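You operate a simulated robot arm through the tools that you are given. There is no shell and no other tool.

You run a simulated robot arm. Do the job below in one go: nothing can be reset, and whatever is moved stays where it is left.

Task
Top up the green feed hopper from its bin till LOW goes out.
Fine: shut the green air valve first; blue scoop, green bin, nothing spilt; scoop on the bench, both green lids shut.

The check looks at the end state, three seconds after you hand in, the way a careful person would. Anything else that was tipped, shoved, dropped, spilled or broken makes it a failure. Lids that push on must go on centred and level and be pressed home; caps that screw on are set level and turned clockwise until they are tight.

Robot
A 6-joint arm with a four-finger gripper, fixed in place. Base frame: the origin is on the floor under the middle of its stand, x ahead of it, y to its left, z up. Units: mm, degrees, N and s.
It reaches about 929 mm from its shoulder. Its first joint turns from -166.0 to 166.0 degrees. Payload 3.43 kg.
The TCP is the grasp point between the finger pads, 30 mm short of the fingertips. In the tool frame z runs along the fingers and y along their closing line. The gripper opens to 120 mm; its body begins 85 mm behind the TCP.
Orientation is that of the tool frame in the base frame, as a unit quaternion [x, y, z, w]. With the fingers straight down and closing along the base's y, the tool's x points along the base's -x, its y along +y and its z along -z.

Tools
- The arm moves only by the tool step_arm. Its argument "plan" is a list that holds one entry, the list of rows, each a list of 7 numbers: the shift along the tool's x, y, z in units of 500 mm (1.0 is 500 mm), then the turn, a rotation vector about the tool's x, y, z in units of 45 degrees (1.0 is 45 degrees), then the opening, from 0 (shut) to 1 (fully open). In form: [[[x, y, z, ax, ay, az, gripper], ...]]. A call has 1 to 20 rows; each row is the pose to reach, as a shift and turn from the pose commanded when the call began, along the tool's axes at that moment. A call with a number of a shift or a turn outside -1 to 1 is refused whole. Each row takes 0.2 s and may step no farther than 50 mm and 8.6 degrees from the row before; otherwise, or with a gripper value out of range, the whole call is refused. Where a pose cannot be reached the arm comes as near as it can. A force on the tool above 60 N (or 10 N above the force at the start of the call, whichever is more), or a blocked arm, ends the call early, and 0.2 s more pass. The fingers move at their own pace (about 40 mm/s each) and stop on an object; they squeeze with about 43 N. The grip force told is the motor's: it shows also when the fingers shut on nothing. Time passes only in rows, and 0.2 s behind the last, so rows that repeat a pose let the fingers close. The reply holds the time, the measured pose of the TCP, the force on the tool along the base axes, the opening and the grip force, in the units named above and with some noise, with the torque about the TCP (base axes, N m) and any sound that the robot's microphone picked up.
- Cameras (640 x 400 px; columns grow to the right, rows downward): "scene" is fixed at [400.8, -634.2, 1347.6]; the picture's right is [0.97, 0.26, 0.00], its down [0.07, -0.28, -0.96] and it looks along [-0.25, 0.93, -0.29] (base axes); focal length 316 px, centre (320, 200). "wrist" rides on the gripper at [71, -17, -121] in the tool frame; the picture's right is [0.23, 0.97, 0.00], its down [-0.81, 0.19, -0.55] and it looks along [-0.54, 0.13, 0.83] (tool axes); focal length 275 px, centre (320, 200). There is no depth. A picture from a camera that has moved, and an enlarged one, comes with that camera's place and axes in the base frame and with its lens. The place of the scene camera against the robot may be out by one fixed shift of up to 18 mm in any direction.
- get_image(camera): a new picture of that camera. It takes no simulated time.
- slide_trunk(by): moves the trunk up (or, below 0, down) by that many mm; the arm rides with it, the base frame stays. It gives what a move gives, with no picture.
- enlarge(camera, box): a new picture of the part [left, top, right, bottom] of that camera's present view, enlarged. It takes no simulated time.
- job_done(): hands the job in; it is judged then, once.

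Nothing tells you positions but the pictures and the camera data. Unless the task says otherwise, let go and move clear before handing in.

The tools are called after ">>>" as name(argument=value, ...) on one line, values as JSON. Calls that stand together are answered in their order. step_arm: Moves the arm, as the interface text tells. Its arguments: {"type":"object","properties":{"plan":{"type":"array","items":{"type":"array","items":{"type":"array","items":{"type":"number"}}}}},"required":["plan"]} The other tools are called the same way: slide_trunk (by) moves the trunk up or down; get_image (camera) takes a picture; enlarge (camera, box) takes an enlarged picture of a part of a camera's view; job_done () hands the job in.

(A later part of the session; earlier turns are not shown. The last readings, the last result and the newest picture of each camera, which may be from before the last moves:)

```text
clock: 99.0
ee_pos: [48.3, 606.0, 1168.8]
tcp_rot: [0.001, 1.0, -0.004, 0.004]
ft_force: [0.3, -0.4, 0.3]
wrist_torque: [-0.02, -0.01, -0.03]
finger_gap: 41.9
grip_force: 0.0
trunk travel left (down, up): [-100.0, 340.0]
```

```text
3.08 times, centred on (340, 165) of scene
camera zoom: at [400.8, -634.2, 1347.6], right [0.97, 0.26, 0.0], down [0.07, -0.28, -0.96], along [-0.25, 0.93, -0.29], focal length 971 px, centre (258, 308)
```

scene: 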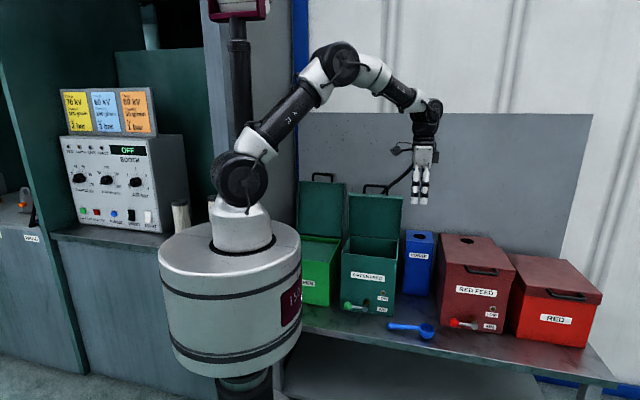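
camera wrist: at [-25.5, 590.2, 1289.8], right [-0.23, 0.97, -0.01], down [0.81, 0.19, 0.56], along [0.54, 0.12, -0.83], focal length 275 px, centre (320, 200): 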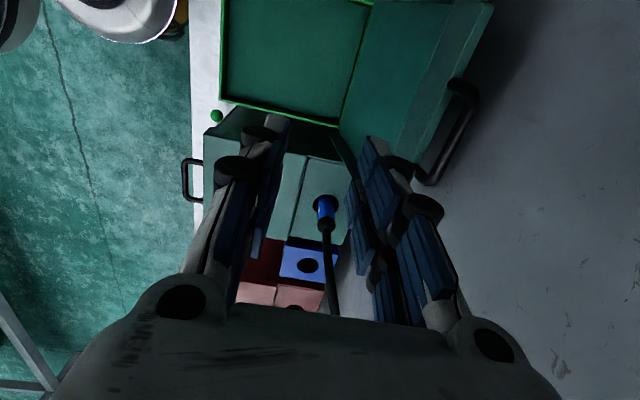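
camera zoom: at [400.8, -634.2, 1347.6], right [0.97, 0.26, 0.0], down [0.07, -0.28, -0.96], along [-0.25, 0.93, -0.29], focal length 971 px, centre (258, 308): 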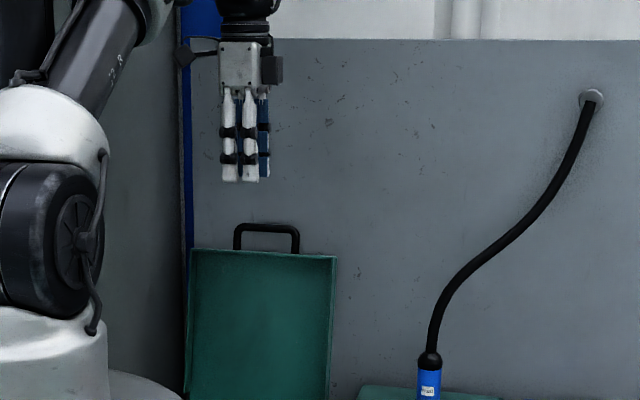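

The bin lid leans back about 13° past upright, with its handle bar near (44, 735, 1036). I approach it from above with a slight forward lean to keep clear of the wall, stopping 50 mm short to check.

>>> step_arm(plan=[[[0.002, 0.047, 0.01, -0.053, 0, 0, 0.3], [0.004, 0.093, 0.04, -0.107, 0, 0, 0.3], [0.006, 0.14, 0.075, -0.16, 0, 0, 0.3], [0.008, 0.186, 0.11, -0.213, 0, 0, 0.3], [0.01, 0.2326, 0.1386, -0.267, 0, 0, 0.3]]])

>>> get_image(camera="wrist")

>>> enlarge(camera="scene", box=[290, 120, 380, 210])

```text
clock: 100.2
ee_pos: [45.5, 716.3, 1095.9]
tcp_rot: [0.0, 0.995, 0.1, 0.004]
ft_force: [0.0, 0.7, 0.8]
wrist_torque: [0.0, 0.0, 0.0]
finger_gap: 35.9
grip_force: 0.1
out of reach, approached as far as the arm can: row 5
trunk travel left (down, up): [-100.0, 340.0]
```

```text
taken
camera wrist: at [-28.3, 675.6, 1209.8], right [-0.23, 0.95, 0.19], down [0.81, 0.08, 0.59], along [0.54, 0.29, -0.79], focal length 275 px, centre (320, 200)
```

wrist: 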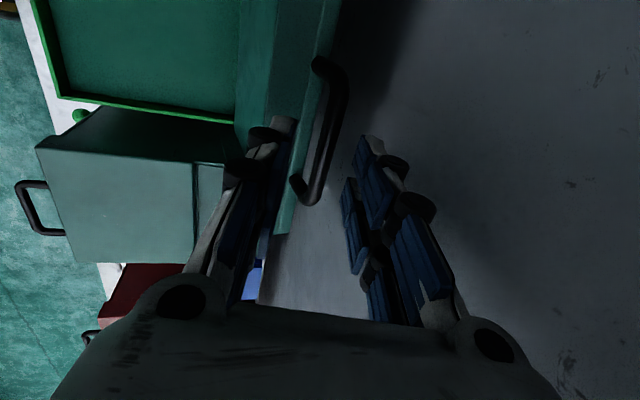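

```text
4.44 times, centred on (335, 165) of scene
camera zoom: at [400.8, -634.2, 1347.6], right [0.97, 0.26, 0.0], down [0.07, -0.28, -0.96], along [-0.25, 0.93, -0.29], focal length 1403 px, centre (253, 356)
```

zoom: 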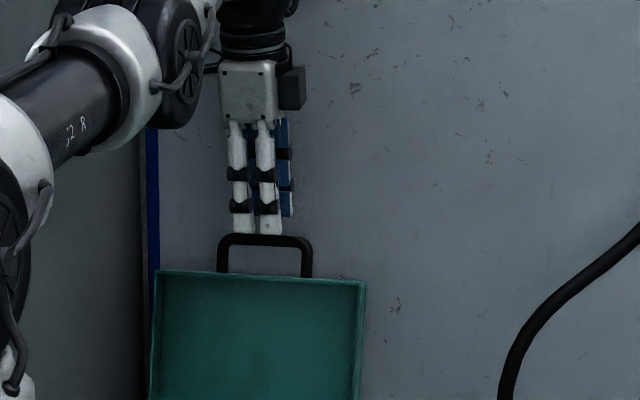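

The arm is near full stretch in that pose, so I lean the gripper further (30°), which shortens the reach, and re-check from 50 mm short of the bar.

>>> step_arm(plan=[[[0, -0.01, 0.0, -0.1, 0, 0, 0.25], [0, -0.02, 0.002, -0.2, 0, 0, 0.25], [0, -0.025, 0.004, -0.3, 0, 0, 0.25], [0, -0.029, 0.006, -0.411, 0, 0, 0.25]]])

>>> get_image(camera="wrist")

>>> enlarge(camera="scene", box=[290, 120, 380, 210])

```text
clock: 101.2
ee_pos: [45.7, 767.5, 1118.2]
tcp_rot: [0.0, 0.976, 0.22, 0.004]
ft_force: [1.5, -15.8, 9.0]
wrist_torque: [0.52, 0.1, 0.06]
finger_gap: 28.3
grip_force: 0.1
out of reach, approached as far as the arm can: row 1, 2, 3, 4
trunk travel left (down, up): [-100.0, 340.0]
```

```text
taken
camera wrist: at [-28.3, 700.1, 1219.4], right [-0.23, 0.88, 0.42], down [0.81, -0.07, 0.59], along [0.54, 0.47, -0.69], focal length 275 px, centre (320, 200)
```

wrist: 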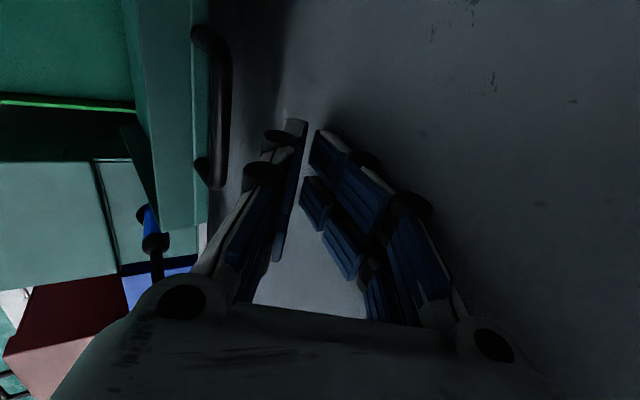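

```text
4.44 times, centred on (335, 165) of scene
camera zoom: at [400.8, -634.2, 1347.6], right [0.97, 0.26, 0.0], down [0.07, -0.28, -0.96], along [-0.25, 0.93, -0.29], focal length 1403 px, centre (253, 356)
```

zoom: 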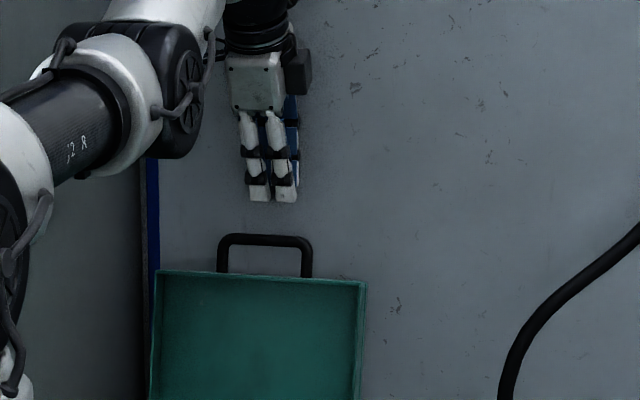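

The arm locked up at full stretch and swung the tips outward against the back wall (about 16 N). I pull straight back toward the robot.

>>> step_arm(plan=[[[0, -0.02, -0.01, 0, 0, 0, 0.25], [0, -0.06, -0.025, 0, 0, 0, 0.25], [0, -0.1, -0.038, 0, 0, 0, 0.25], [0, -0.146, -0.052, 0, 0, 0, 0.25]]])

>>> get_image(camera="scene")

```text
clock: 102.2
ee_pos: [46.3, 689.7, 1105.0]
tcp_rot: [0.0, 0.976, 0.22, 0.004]
ft_force: [0.5, -0.3, -0.2]
wrist_torque: [0.01, -0.01, -0.01]
finger_gap: 30.0
grip_force: 0.0
out of reach, approached as far as the arm can: row 1
trunk travel left (down, up): [-100.0, 340.0]
```

```text
taken
```

scene: 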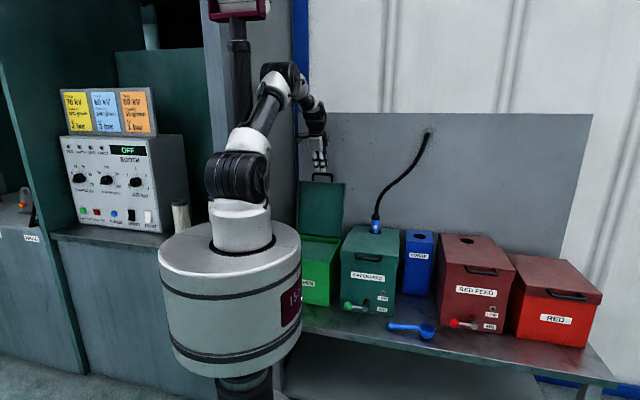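

Free again with no contact force. From here the bar is reachable with the 30° lean, so I move to the approach point and look.

>>> step_arm(plan=[[[0, 0.005, 0.019, -0.05, 0, 0, 0.25], [0.001, 0.01, 0.038, -0.102, 0, 0, 0.25]]])

>>> get_image(camera="wrist")

>>> enlarge(camera="scene", box=[290, 120, 380, 210])

```text
clock: 102.8
ee_pos: [46.7, 704.4, 1090.2]
tcp_rot: [0.0, 0.966, 0.257, 0.003]
ft_force: [1.0, 0.0, 0.6]
wrist_torque: [0.01, -0.01, 0.01]
finger_gap: 30.4
grip_force: 0.0
trunk travel left (down, up): [-100.0, 340.0]
```

```text
taken
camera wrist: at [-25.9, 629.8, 1186.3], right [-0.23, 0.85, 0.48], down [0.81, -0.11, 0.58], along [0.54, 0.52, -0.66], focal length 275 px, centre (320, 200)
```

wrist: 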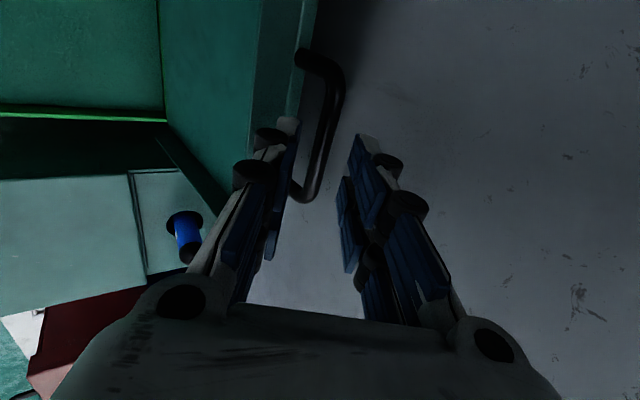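

```text
4.44 times, centred on (335, 165) of scene
camera zoom: at [400.8, -634.2, 1347.6], right [0.97, 0.26, 0.0], down [0.07, -0.28, -0.96], along [-0.25, 0.93, -0.29], focal length 1403 px, centre (253, 356)
```

zoom: 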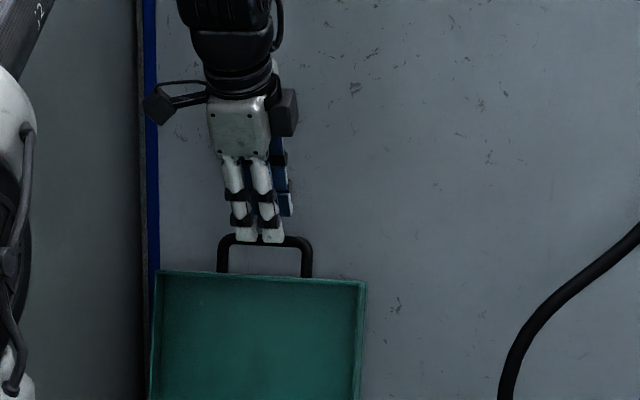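

The bar is centred between the fingers, about 64 mm ahead along the finger direction. I advance most of the way and look again.

>>> step_arm(plan=[[[0.002, 0.001, 0.025, 0, 0, 0, 0.25], [0.004, 0.002, 0.055, 0, 0, 0, 0.25], [0.005, 0.003, 0.08, 0, 0, 0, 0.25]]])

>>> get_image(camera="wrist")

>>> enlarge(camera="scene", box=[290, 120, 380, 210])

```text
clock: 103.6
ee_pos: [45.2, 726.0, 1054.9]
tcp_rot: [0.0, 0.967, 0.256, 0.004]
ft_force: [-0.2, -0.2, -0.3]
wrist_torque: [-0.01, 0.0, 0.01]
finger_gap: 29.9
grip_force: 0.2
trunk travel left (down, up): [-100.0, 340.0]
```

```text
taken
camera wrist: at [-28.5, 650.5, 1151.2], right [-0.23, 0.85, 0.48], down [0.81, -0.11, 0.58], along [0.54, 0.52, -0.66], focal length 275 px, centre (320, 200)
```

wrist: 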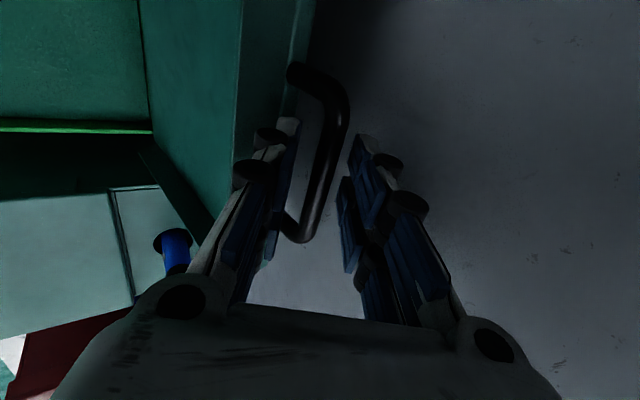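

```text
4.44 times, centred on (335, 165) of scene
camera zoom: at [400.8, -634.2, 1347.6], right [0.97, 0.26, 0.0], down [0.07, -0.28, -0.96], along [-0.25, 0.93, -0.29], focal length 1403 px, centre (253, 356)
```

zoom: 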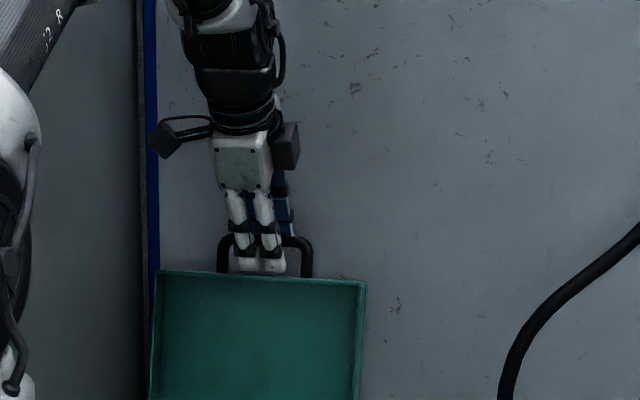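

The bar now lies between the pads and nothing is touching. I close on it.

>>> step_arm(plan=[[[0, 0, 0.004, 0, 0, 0, 0.15], [0, 0, 0.004, 0, 0, 0, 0], [0, 0, 0.004, 0, 0, 0, 0], [0, 0, 0.004, 0, 0, 0, 0], [0, 0, 0.004, 0, 0, 0, 0]]])

>>> get_image(camera="wrist")

>>> enlarge(camera="scene", box=[290, 120, 380, 210])

```text
clock: 104.8
ee_pos: [44.0, 725.5, 1054.0]
tcp_rot: [0.001, 0.967, 0.256, 0.003]
ft_force: [-0.9, -0.2, -0.8]
wrist_torque: [0.02, 0.7, -1.14]
finger_gap: 10.9
grip_force: 45.0
trunk travel left (down, up): [-100.0, 340.0]
```

```text
taken
camera wrist: at [-29.0, 650.8, 1149.8], right [-0.23, 0.85, 0.48], down [0.81, -0.11, 0.58], along [0.54, 0.52, -0.66], focal length 275 px, centre (320, 200)
```

wrist: 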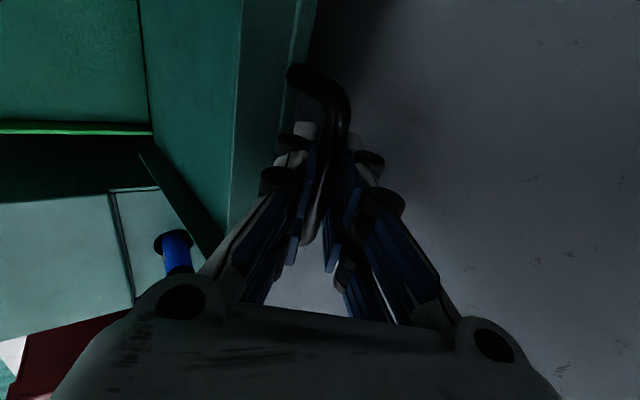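

```text
4.44 times, centred on (335, 165) of scene
camera zoom: at [400.8, -634.2, 1347.6], right [0.97, 0.26, 0.0], down [0.07, -0.28, -0.96], along [-0.25, 0.93, -0.29], focal length 1403 px, centre (253, 356)
```

zoom: 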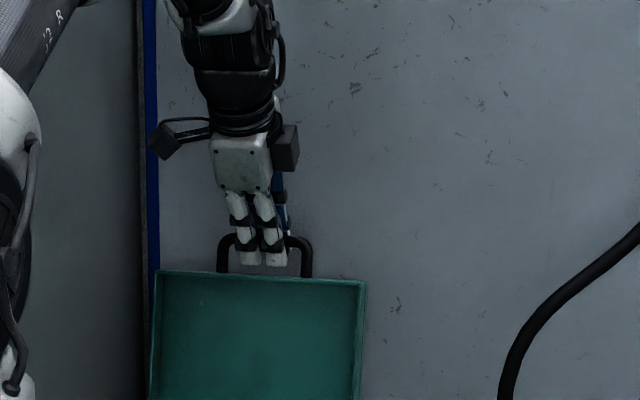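

The bar is gripped (10.9 mm). I pull the bin lid up over the top and down to about 48°, easing the lean back toward vertical.

>>> step_arm(plan=[[[0, -0.0186, -0.0162, 0, 0, 0, 0], [0, -0.0373, -0.0315, 0.0156, 0, 0, 0], [0, -0.0767, -0.0595, 0.06, 0, 0, 0], [0, -0.1182, -0.0842, 0.1044, 0, 0, 0], [0, -0.1616, -0.1046, 0.149, 0, 0, 0], [0, -0.2068, -0.1215, 0.193, 0, 0, 0], [0, -0.2531, -0.1339, 0.238, 0, 0, 0], [0, -0.3005, -0.1422, 0.282, 0, 0, 0], [0, -0.3485, -0.146, 0.327, 0, 0, 0], [0, -0.3964, -0.1458, 0.371, 0, 0, 0], [0, -0.4443, -0.141, 0.4156, 0, 0, 0], [0, -0.4919, -0.132, 0.46, 0, 0, 0]]])

>>> get_image(camera="wrist")

>>> enlarge(camera="scene", box=[280, 130, 400, 260])

```text
clock: 106.9
ee_pos: [60.9, 531.8, 1014.2]
tcp_rot: [0.074, 0.991, 0.104, -0.043]
ft_force: [-238.9, -35.5, 78.9]
wrist_torque: [2.64, -2.49, 4.81]
finger_gap: 19.8
grip_force: 45.2
trunk travel left (down, up): [-100.0, 340.0]
stopped in row 10: the force on the tool passed its limit at 161 N (the readings are from after the stop); the commanded pose is now the measured one
```

```text
taken
camera wrist: at [-4.6, 499.7, 1135.6], right [-0.07, 0.97, 0.22], down [0.87, -0.04, 0.5], along [0.49, 0.23, -0.84], focal length 275 px, centre (320, 200)
```

wrist: 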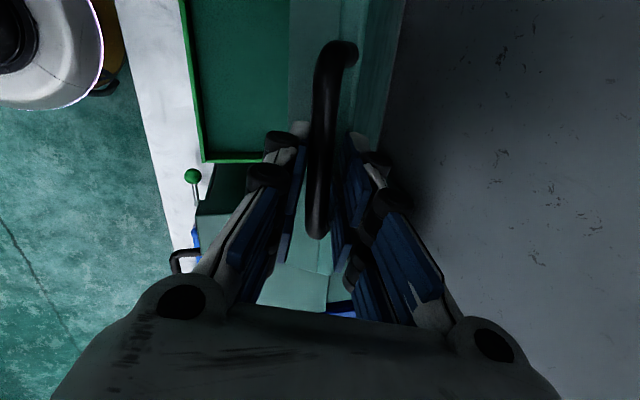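

```text
3.08 times, centred on (340, 195) of scene
camera zoom: at [400.8, -634.2, 1347.6], right [0.97, 0.26, 0.0], down [0.07, -0.28, -0.96], along [-0.25, 0.93, -0.29], focal length 971 px, centre (258, 215)
```

zoom: 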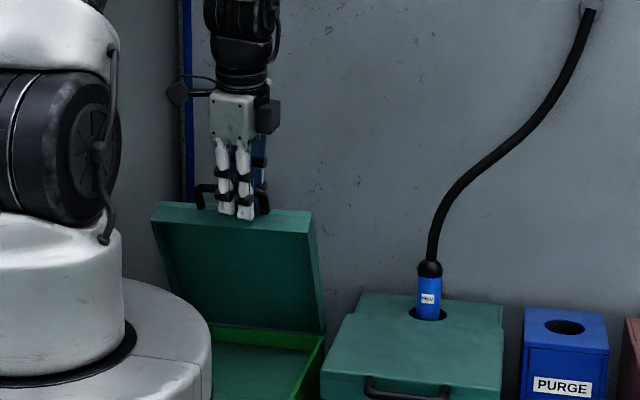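

The arm twisted sideways on the way (near a wrist alignment) and the fingers are now pressing against the handle's right post. I shift back to −x slowly to relieve it, still holding the bar.

>>> step_arm(plan=[[[0.008, -0.001, 0.001, 0, 0, 0, 0], [0.016, -0.003, 0.001, 0, 0, 0, 0], [0.024, -0.004, 0.002, 0, 0, 0, 0]]])

>>> get_image(camera="wrist")

>>> get_image(camera="scene")

```text
clock: 107.2
ee_pos: [60.6, 530.1, 1018.3]
tcp_rot: [0.184, 0.972, 0.075, -0.124]
ft_force: [-242.1, -12.4, 46.9]
wrist_torque: [2.83, -1.42, 7.63]
finger_gap: 33.5
grip_force: 46.2
trunk travel left (down, up): [-100.0, 340.0]
stopped in row 1: the force on the tool passed its limit at 282 N (the readings are from after the stop); the commanded pose is now the measured one
```

```text
taken
camera wrist: at [14.9, 515.8, 1151.1], right [0.16, 0.97, 0.16], down [0.92, -0.2, 0.33], along [0.35, 0.09, -0.93], focal length 275 px, centre (320, 200)
```

wrist: 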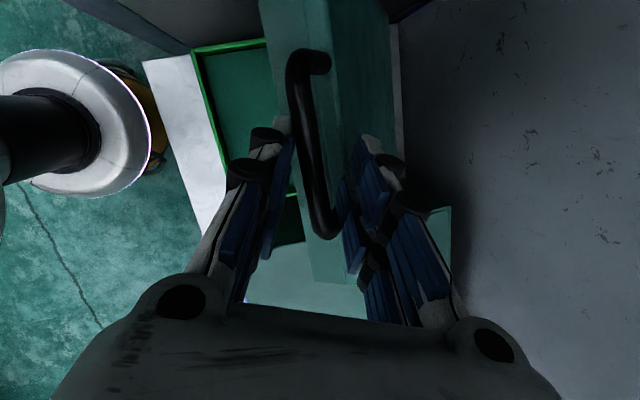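

```text
taken
```

scene: 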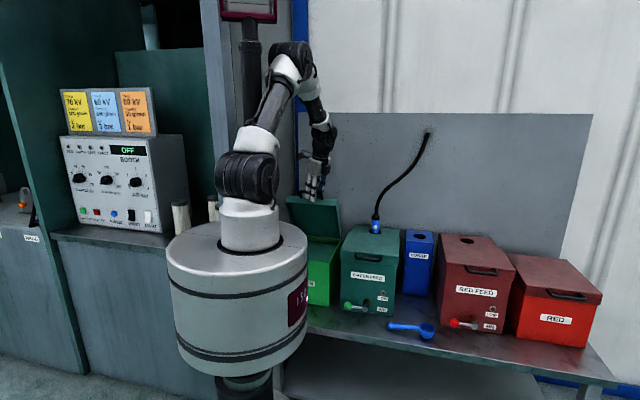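

Something else is loading the arm: the whole trunk looks shifted in the picture. I look closely before moving again.

>>> enlarge(camera="scene", box=[200, 0, 360, 130])

>>> enlarge(camera="scene", box=[150, 190, 350, 400])

>>> enlarge(camera="scene", box=[270, 100, 380, 230])

```text
3.08 times, centred on (280, 65) of scene
camera zoom: at [400.8, -634.2, 1347.6], right [0.97, 0.26, 0.0], down [0.07, -0.28, -0.96], along [-0.25, 0.93, -0.29], focal length 971 px, centre (443, 615)
```

zoom: 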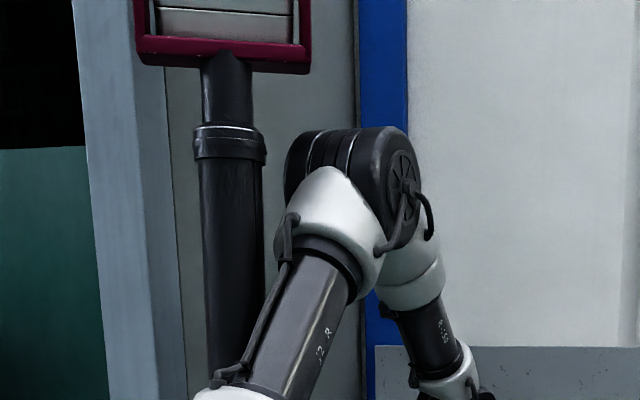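

```text
1.90 times, centred on (250, 295) of scene
camera zoom: at [400.8, -634.2, 1347.6], right [0.97, 0.26, 0.0], down [0.07, -0.28, -0.96], along [-0.25, 0.93, -0.29], focal length 601 px, centre (453, 19)
```

zoom: 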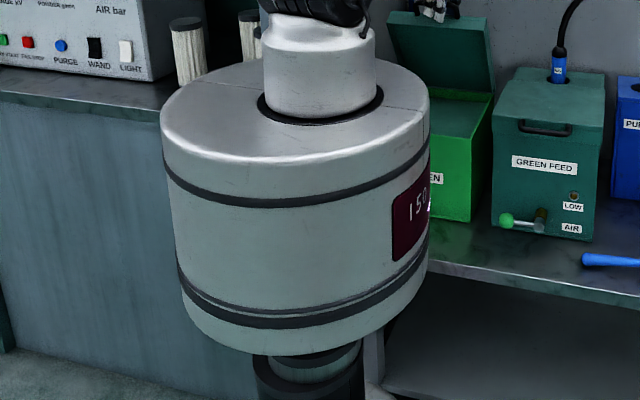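

```text
3.08 times, centred on (325, 165) of scene
camera zoom: at [400.8, -634.2, 1347.6], right [0.97, 0.26, 0.0], down [0.07, -0.28, -0.96], along [-0.25, 0.93, -0.29], focal length 971 px, centre (305, 308)
```

zoom: 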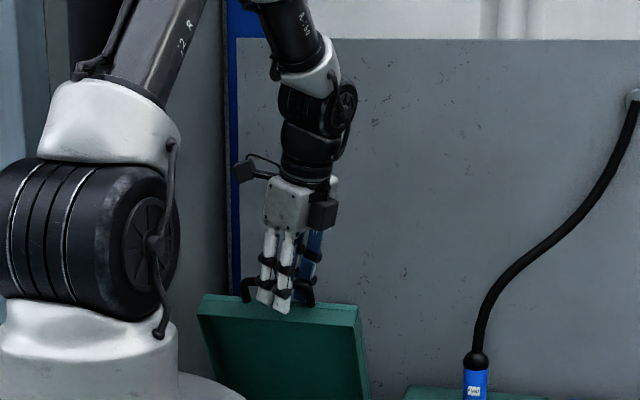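

The arm seems to have swung its wrist quickly (a configuration flip), twisting the gripper about 20° on the bar. I hold still, relaxing the squeeze slightly, to let things settle.

>>> step_arm(plan=[[[0, 0, 0, 0, 0, 0, 0.3], [0, 0, 0, 0, 0, 0, 0.3], [0, 0, 0, 0, 0, 0, 0.3]]])

>>> get_image(camera="scene")

>>> get_image(camera="wrist")

```text
clock: 107.5
ee_pos: [63.9, 524.5, 1027.6]
tcp_rot: [0.254, 0.948, 0.043, -0.189]
ft_force: [-224.5, 22.3, 4.6]
wrist_torque: [6.26, 1.61, 9.14]
finger_gap: 50.2
grip_force: 27.9
trunk travel left (down, up): [-100.0, 340.0]
stopped in row 1: the arm was blocked; the commanded pose is now the measured one
```

```text
taken
```

scene: 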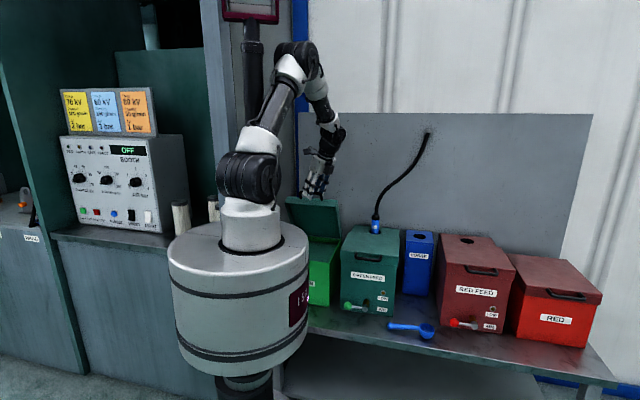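

```text
taken
camera wrist: at [37.7, 522.1, 1166.2], right [0.3, 0.95, 0.07], down [0.93, -0.31, 0.2], along [0.21, 0.01, -0.98], focal length 275 px, centre (320, 200)
```

wrist: 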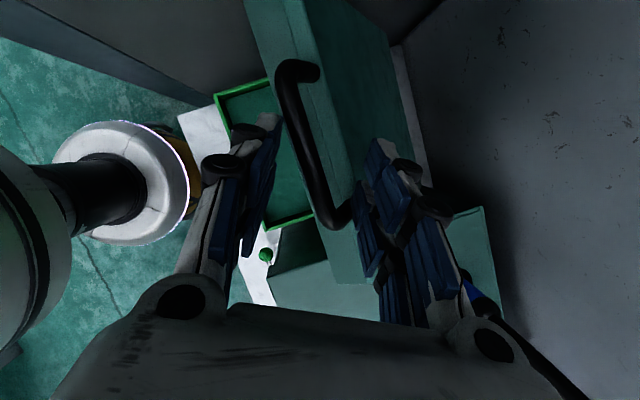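

The gripper keeps twisting even with no motion commanded, and the trunk leans slightly. I inspect the shoulder, mast and forearm for contact before acting.

>>> enlarge(camera="scene", box=[170, 110, 330, 270])

>>> enlarge(camera="scene", box=[280, 120, 350, 220])

>>> enlarge(camera="scene", box=[140, 280, 340, 400])

```text
2.50 times, centred on (250, 190) of scene
camera zoom: at [400.8, -634.2, 1347.6], right [0.97, 0.26, 0.0], down [0.07, -0.28, -0.96], along [-0.25, 0.93, -0.29], focal length 789 px, centre (495, 225)
```

zoom: 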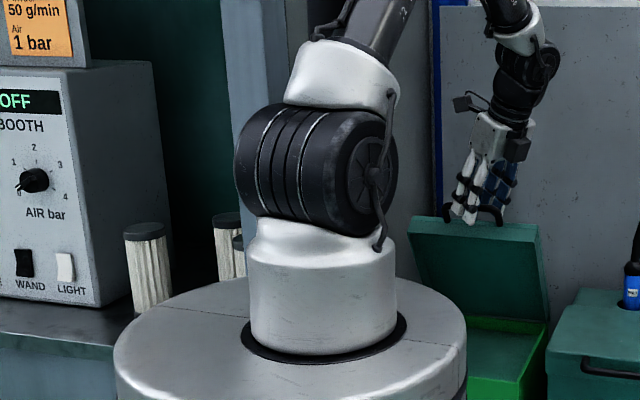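

```text
4.00 times, centred on (315, 170) of scene
camera zoom: at [400.8, -634.2, 1347.6], right [0.97, 0.26, 0.0], down [0.07, -0.28, -0.96], along [-0.25, 0.93, -0.29], focal length 1263 px, centre (340, 320)
```

zoom: 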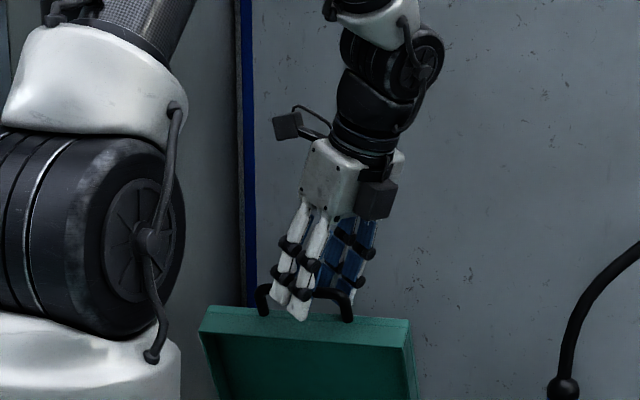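

```text
3.20 times, centred on (240, 340) of scene
camera zoom: at [400.8, -634.2, 1347.6], right [0.97, 0.26, 0.0], down [0.07, -0.28, -0.96], along [-0.25, 0.93, -0.29], focal length 1010 px, centre (576, -248)
```

zoom: 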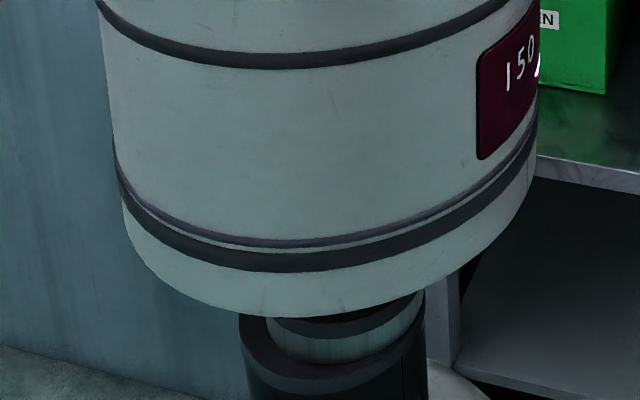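

I can't see an outside obstacle; the fingers are jammed askew on the bar. I open the fingers wide in place to free it; the lid should rest on the front fingers.

>>> step_arm(plan=[[[0, 0, 0, 0, 0, 0, 1], [0, 0, 0, 0, 0, 0, 1], [0, 0, 0, 0, 0, 0, 1], [0, 0, 0, 0, 0, 0, 1]]])

>>> get_image(camera="scene")

>>> get_image(camera="wrist")

```text
clock: 108.7
ee_pos: [71.2, 513.0, 1025.3]
tcp_rot: [0.253, 0.954, 0.065, -0.144]
ft_force: [5.0, 0.4, -5.1]
wrist_torque: [0.06, 0.6, 0.01]
finger_gap: 119.7
grip_force: 0.0
trunk travel left (down, up): [-100.0, 340.0]
stopped in row 4: the arm was blocked; the commanded pose is now the measured one
```

```text
taken
```

scene: 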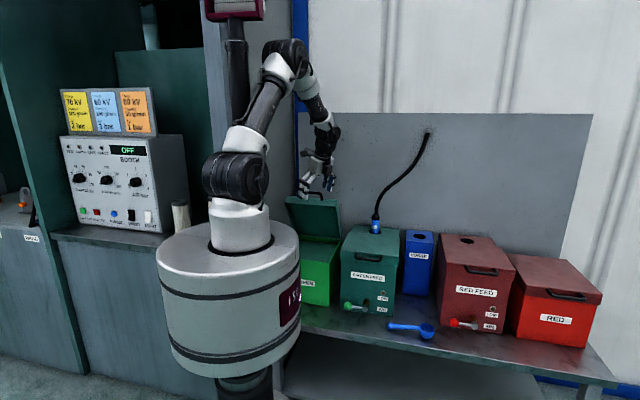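

```text
taken
camera wrist: at [31.5, 507.4, 1160.5], right [0.3, 0.95, 0.12], down [0.9, -0.32, 0.29], along [0.31, 0.02, -0.95], focal length 275 px, centre (320, 200)
```

wrist: 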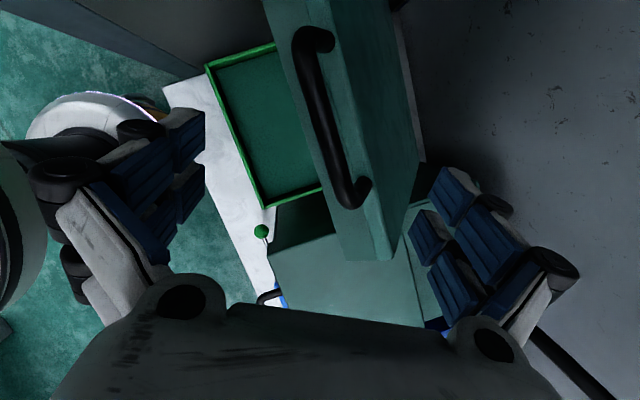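

Freed: forces are near zero, the trunk is upright again, and the bin lid stays at about 65° by its own hinge friction. I retract straight up out of the handle.

>>> step_arm(plan=[[[0, 0, -0.02, 0, 0, 0, 1], [0, 0, -0.05, 0, 0, 0, 1], [0, 0, -0.09, 0, 0, 0, 1], [0, 0, -0.14, 0, 0, 0, 1], [0, 0, -0.2, 0, 0, 0, 1]]])

>>> get_image(camera="scene")

>>> get_image(camera="wrist")

```text
clock: 110.1
ee_pos: [141.2, 478.3, 1074.3]
tcp_rot: [0.301, 0.942, 0.028, -0.145]
ft_force: [1.1, 1.0, 0.6]
wrist_torque: [0.04, 0.01, 0.01]
finger_gap: 120.1
grip_force: 0.1
trunk travel left (down, up): [-100.0, 340.0]
stopped in row 5: the arm was blocked; the commanded pose is now the measured one
```

```text
taken
```

scene: 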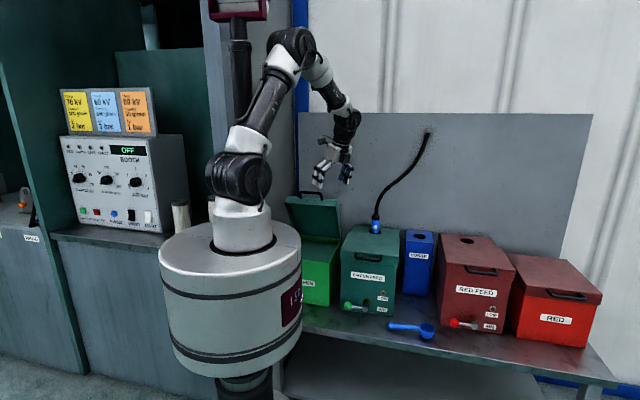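

```text
taken
camera wrist: at [106.3, 487.1, 1210.9], right [0.38, 0.92, 0.03], down [0.88, -0.37, 0.29], along [0.28, -0.08, -0.96], focal length 275 px, centre (320, 200)
```

wrist: 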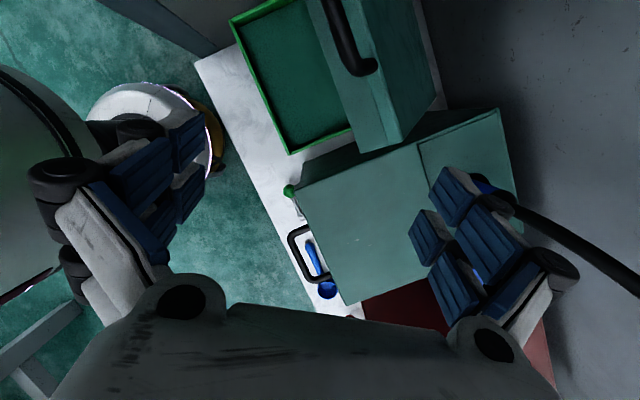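

The arm isn't tracking where I send it even with no tool force, so some link may be touching something. I zoom in on the arm.

>>> enlarge(camera="scene", box=[220, 10, 380, 210])

>>> enlarge(camera="scene", box=[260, 20, 370, 130])

>>> enlarge(camera="scene", box=[280, 90, 370, 250])

```text
2.00 times, centred on (300, 110) of scene
camera zoom: at [400.8, -634.2, 1347.6], right [0.97, 0.26, 0.0], down [0.07, -0.28, -0.96], along [-0.25, 0.93, -0.29], focal length 631 px, centre (360, 380)
```

zoom: 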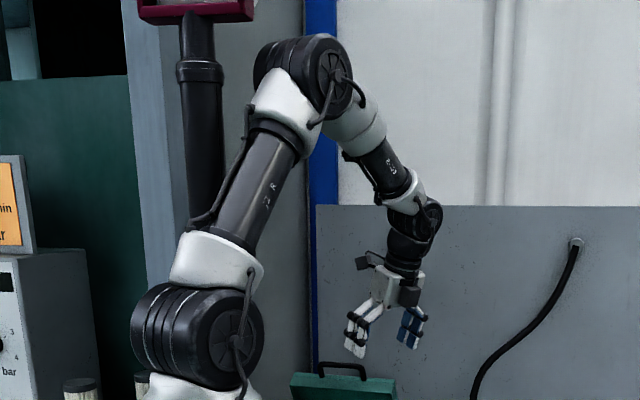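

```text
3.64 times, centred on (315, 75) of scene
camera zoom: at [400.8, -634.2, 1347.6], right [0.97, 0.26, 0.0], down [0.07, -0.28, -0.96], along [-0.25, 0.93, -0.29], focal length 1148 px, centre (338, 654)
```

zoom: 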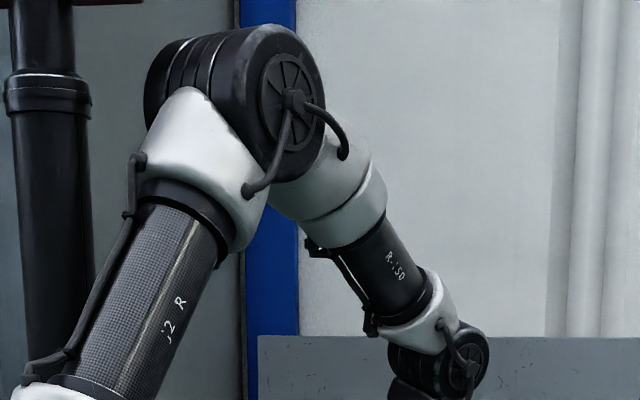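

```text
2.50 times, centred on (325, 170) of scene
camera zoom: at [400.8, -634.2, 1347.6], right [0.97, 0.26, 0.0], down [0.07, -0.28, -0.96], along [-0.25, 0.93, -0.29], focal length 789 px, centre (308, 275)
```

zoom: 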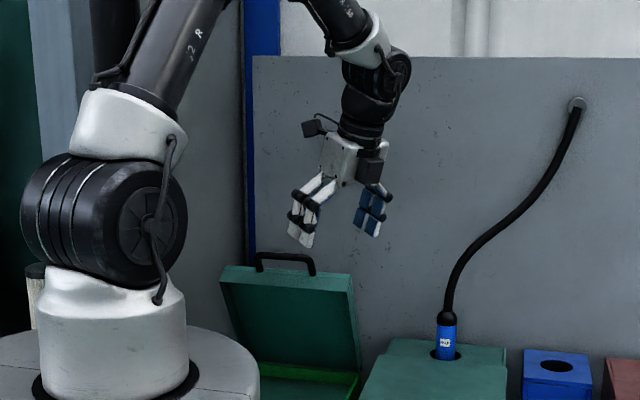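

I see the forearm and gripper axes nearly line up here, which makes the wrist spin; that explains the twist. I move to an open area over the hopper's front and restore the normal orientation.

>>> step_arm(plan=[[[-0.02, 0.008, -0.002, 0, 0, 0, 1], [-0.06, 0.022, -0.005, 0, 0, 0, 1], [-0.1, 0.038, -0.008, 0, 0, 0, 1], [-0.14, 0.053, -0.012, 0, 0, 0, 1], [-0.18, 0.068, -0.015, 0, 0, 0, 1], [-0.214, 0.081, -0.018, 0, 0, 0, 1]]])

```text
clock: 111.5
ee_pos: [245.2, 451.0, 1052.1]
tcp_rot: [0.296, 0.943, 0.029, -0.146]
ft_force: [0.3, -0.2, -0.2]
wrist_torque: [0.01, -0.01, 0.0]
finger_gap: 120.2
grip_force: 0.1
trunk travel left (down, up): [-100.0, 340.0]
```

Tracking is normal again. I rotate back to the straight-down orientation.

>>> step_arm(plan=[[[0, 0, 0, 0.012, -0.063, -0.13, 0.8], [0, 0, 0, 0.024, -0.125, -0.26, 0.6], [0, 0, 0, 0.037, -0.188, -0.39, 0.4], [0, 0, 0, 0.049, -0.25, -0.52, 0.2], [0, 0, 0, 0.061, -0.313, -0.65, 0], [0, 0, 0, 0.073, -0.376, -0.78, 0], [0, 0, 0, 0.073, -0.376, -0.78, 0]]])

>>> get_image(camera="scene")

>>> get_image(camera="wrist")

>>> enlarge(camera="scene", box=[270, 170, 400, 320])

```text
clock: 113.1
ee_pos: [245.3, 452.7, 1051.0]
tcp_rot: [-0.004, 1.0, 0.001, 0.002]
ft_force: [0.3, -0.5, 0.3]
wrist_torque: [0.0, -0.02, 0.0]
finger_gap: 18.3
grip_force: 2.9
trunk travel left (down, up): [-100.0, 340.0]
```

```text
taken
```

scene: 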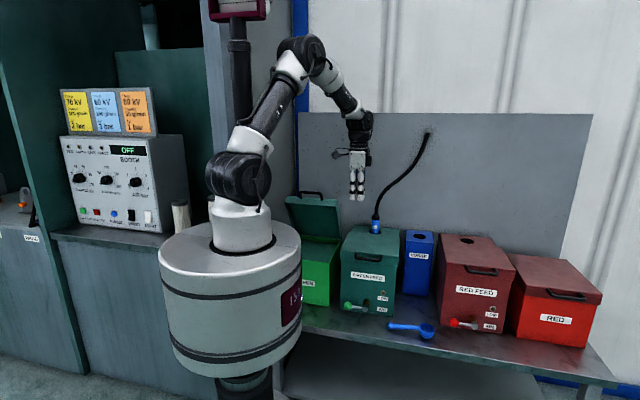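

```text
taken
camera wrist: at [173.9, 433.8, 1172.2], right [-0.24, 0.97, 0.0], down [0.81, 0.2, 0.55], along [0.54, 0.13, -0.83], focal length 275 px, centre (320, 200)
```

wrist: 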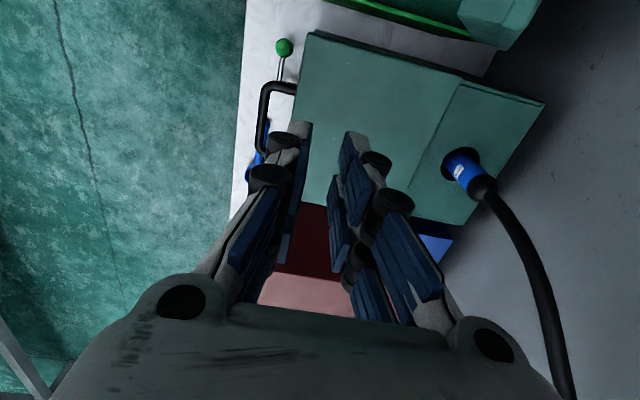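

```text
2.67 times, centred on (335, 245) of scene
camera zoom: at [400.8, -634.2, 1347.6], right [0.97, 0.26, 0.0], down [0.07, -0.28, -0.96], along [-0.25, 0.93, -0.29], focal length 842 px, centre (280, 80)
```

zoom: 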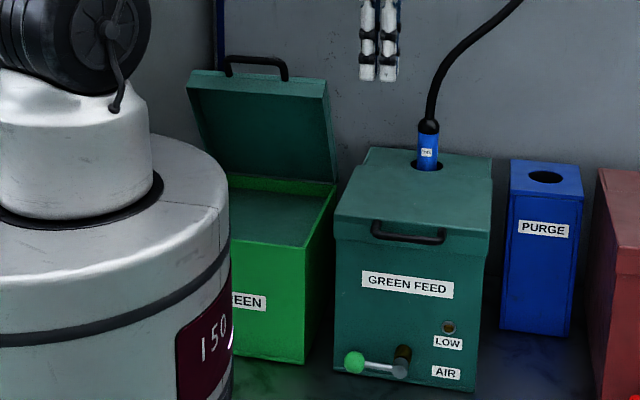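

The robot is upright, the hopper is shut, and the bin lid stands at about 60°. I check that the bin itself hasn't shifted by repeating an earlier view.

>>> enlarge(camera="scene", box=[330, 250, 450, 345])

>>> enlarge(camera="scene", box=[280, 160, 440, 345])

```text
4.21 times, centred on (390, 298) of scene
camera zoom: at [400.8, -634.2, 1347.6], right [0.97, 0.26, 0.0], down [0.07, -0.28, -0.96], along [-0.25, 0.93, -0.29], focal length 1329 px, centre (25, -210)
```

zoom: 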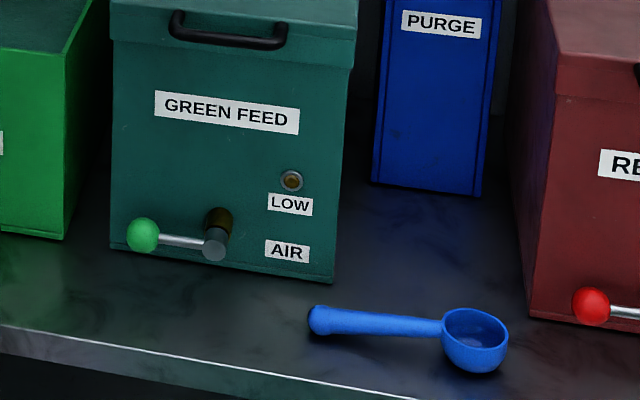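

```text
2.16 times, centred on (360, 252) of scene
camera zoom: at [400.8, -634.2, 1347.6], right [0.97, 0.26, 0.0], down [0.07, -0.28, -0.96], along [-0.25, 0.93, -0.29], focal length 682 px, centre (234, 86)
```

zoom: 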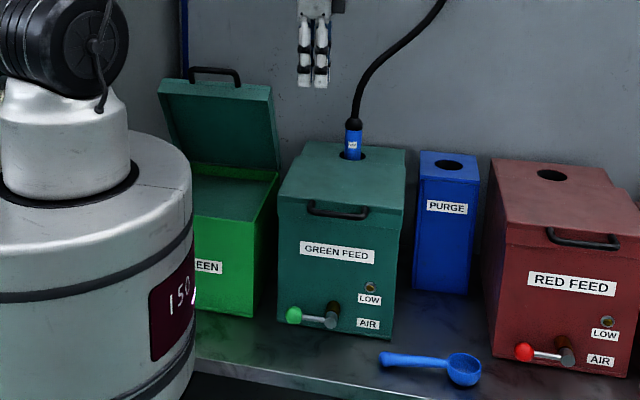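

The bin and hopper haven't moved, the scoop is on the bench, LOW is out, and nothing is spilt. The bin lid holds its angle, so I'll push it shut with closed fingers instead; first I lower the trunk for a better arm posture.

>>> slide_trunk(by=-80)

>>> step_arm(plan=[[[0, 0.01, -0.04, 0, 0, 0, 0], [0.02, 0.03, -0.09, 0, 0, 0, 0], [0.06, 0.05, -0.14, 0, 0, 0, 0], [0.11, 0.08, -0.18, 0, 0, 0, 0], [0.17, 0.11, -0.2, 0, 0, 0, 0], [0.23, 0.14, -0.21, 0, 0, 0, 0], [0.29, 0.17, -0.21, 0, 0, 0, 0], [0.35, 0.2, -0.21, 0, 0, 0, 0], [0.4, 0.23, -0.21, 0, 0, 0, 0]]])

>>> get_image(camera="wrist")

>>> get_image(camera="scene")

```text
clock: 114.3
ee_pos: [246.5, 451.9, 972.4]
tcp_rot: [-0.003, 1.0, 0.001, -0.001]
ft_force: [0.4, -0.1, -0.7]
wrist_torque: [0.01, 0.02, 0.01]
finger_gap: 0.0
grip_force: 33.2
trunk travel left (down, up): [-20.0, 420.0]
```

```text
clock: 116.0
ee_pos: [174.3, 524.7, 1090.6]
tcp_rot: [0.073, 0.997, 0.011, 0.006]
ft_force: [-2.0, -1.2, 0.4]
wrist_torque: [0.06, -0.18, -0.01]
finger_gap: 0.1
grip_force: 33.3
trunk travel left (down, up): [-20.0, 420.0]
stopped in row 8: the arm was blocked; the commanded pose is now the measured one
```

```text
taken
camera wrist: at [98.7, 515.2, 1210.1], right [-0.09, 1.0, 0.02], down [0.82, 0.06, 0.57], along [0.56, 0.07, -0.82], focal length 275 px, centre (320, 200)
```

wrist: 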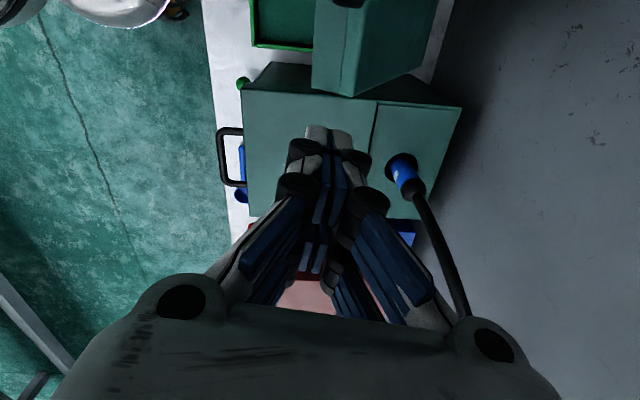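

```text
taken
```

scene: 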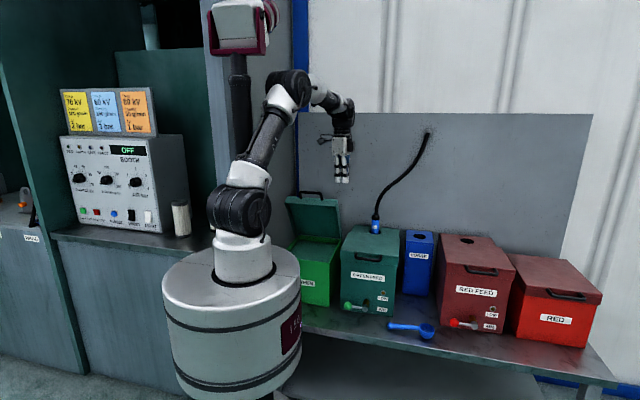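

The arm meets some interference when it swings left in this posture. I go back right, then raise the trunk, which lowers the upper arm's angle the way it was when this area was reachable.

>>> step_arm(plan=[[[-0.03, -0.01, 0, 0, 0, -0.045, 0], [-0.06, -0.02, 0, 0, 0, -0.09, 0], [-0.095, -0.03, 0, 0, 0, -0.14, 0], [-0.127, -0.042, 0, 0, 0, -0.187, 0]]])

>>> slide_trunk(by=130)

>>> get_image(camera="scene")

```text
clock: 117.0
ee_pos: [237.4, 496.5, 1087.6]
tcp_rot: [0.0, 1.0, 0.009, 0.006]
ft_force: [-1.0, -0.4, -0.4]
wrist_torque: [0.0, 0.02, -0.01]
finger_gap: 0.0
grip_force: 33.8
trunk travel left (down, up): [-20.0, 420.0]
```

```text
clock: 118.6
ee_pos: [238.5, 495.5, 1217.0]
tcp_rot: [0.0, 1.0, 0.007, 0.005]
ft_force: [0.3, 0.2, 0.1]
wrist_torque: [-0.01, 0.0, -0.02]
finger_gap: 0.3
grip_force: 33.8
trunk travel left (down, up): [-150.0, 290.0]
```

```text
taken
```

scene: 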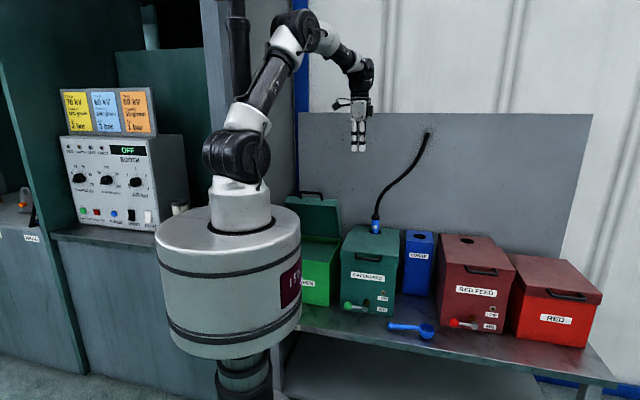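

The trunk is up at −150. I first go lower and further out over the hopper's rear, leaning the gripper slightly inward, before swinging left.

>>> step_arm(plan=[[[0.012, 0.02, 0.045, 0.037, 0, 0, 0], [0.025, 0.042, 0.09, 0.074, 0, 0, 0], [0.038, 0.064, 0.137, 0.111, 0, 0, 0], [0.05, 0.085, 0.182, 0.148, 0, 0, 0], [0.063, 0.107, 0.228, 0.185, 0, 0, 0], [0.076, 0.129, 0.274, 0.222, 0, 0, 0]]])

>>> step_arm(plan=[[[0.03, 0.005, 0, 0, 0, 0, 0], [0.06, 0.01, 0, 0, 0, 0, 0], [0.1, 0.015, 0, 0, 0, 0, 0], [0.14, 0.02, 0, 0, 0, 0, 0]]])

>>> get_image(camera="scene")

```text
clock: 120.0
ee_pos: [203.2, 563.8, 1081.0]
tcp_rot: [0.0, 0.997, -0.079, 0.007]
ft_force: [-0.1, 0.0, 0.1]
wrist_torque: [0.01, 0.02, -0.02]
finger_gap: 0.0
grip_force: 33.3
trunk travel left (down, up): [-150.0, 290.0]
```

```text
clock: 121.0
ee_pos: [132.2, 574.9, 1077.4]
tcp_rot: [0.0, 0.997, -0.078, 0.007]
ft_force: [0.2, 0.1, 0.2]
wrist_torque: [0.02, 0.0, 0.06]
finger_gap: 0.1
grip_force: 33.0
trunk travel left (down, up): [-150.0, 290.0]
```

```text
taken
```

scene: 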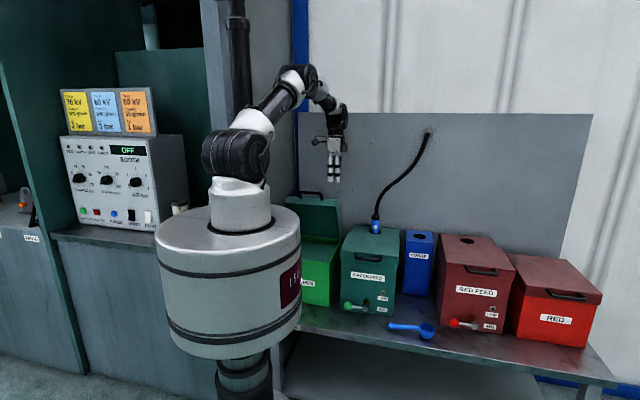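

Tracking is good now. I bring the closed fingers down just behind the bin lid's handle bar, off to its right side at x≈70.

>>> step_arm(plan=[[[0.04, 0.002, 0.01, 0, 0, 0, 0], [0.08, 0.004, 0.02, 0, 0, 0, 0], [0.124, 0.007, 0.033, 0, 0, 0, 0], [0.124, 0.01, 0.06, 0, 0, 0, 0], [0.124, 0.013, 0.09, 0, 0, 0, 0], [0.124, 0.016, 0.115, 0, 0, 0, 0]]])

>>> get_image(camera="wrist")

>>> enlarge(camera="scene", box=[270, 120, 380, 260])

```text
clock: 122.4
ee_pos: [69.9, 572.2, 1019.6]
tcp_rot: [0.001, 0.997, -0.079, 0.005]
ft_force: [-0.5, -0.8, 0.1]
wrist_torque: [-0.03, 0.01, -0.01]
finger_gap: 0.0
grip_force: 32.7
trunk travel left (down, up): [-150.0, 290.0]
```

```text
taken
camera wrist: at [-3.0, 573.6, 1140.2], right [-0.23, 0.96, -0.16], down [0.81, 0.28, 0.52], along [0.55, -0.01, -0.84], focal length 275 px, centre (320, 200)
```

wrist: 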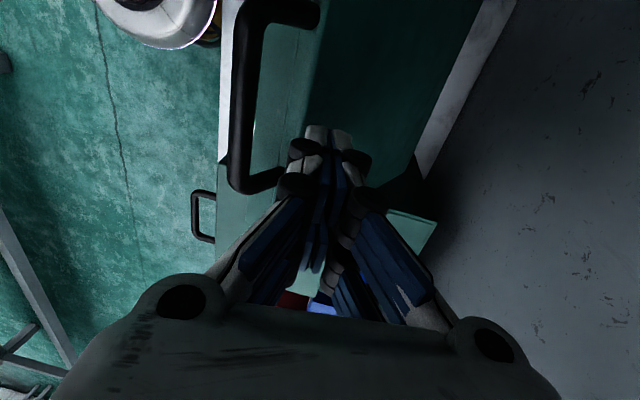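

```text
2.86 times, centred on (325, 190) of scene
camera zoom: at [400.8, -634.2, 1347.6], right [0.97, 0.26, 0.0], down [0.07, -0.28, -0.96], along [-0.25, 0.93, -0.29], focal length 902 px, centre (306, 229)
```

zoom: 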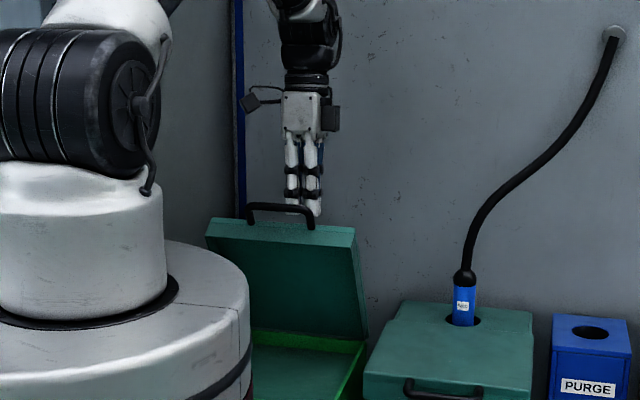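

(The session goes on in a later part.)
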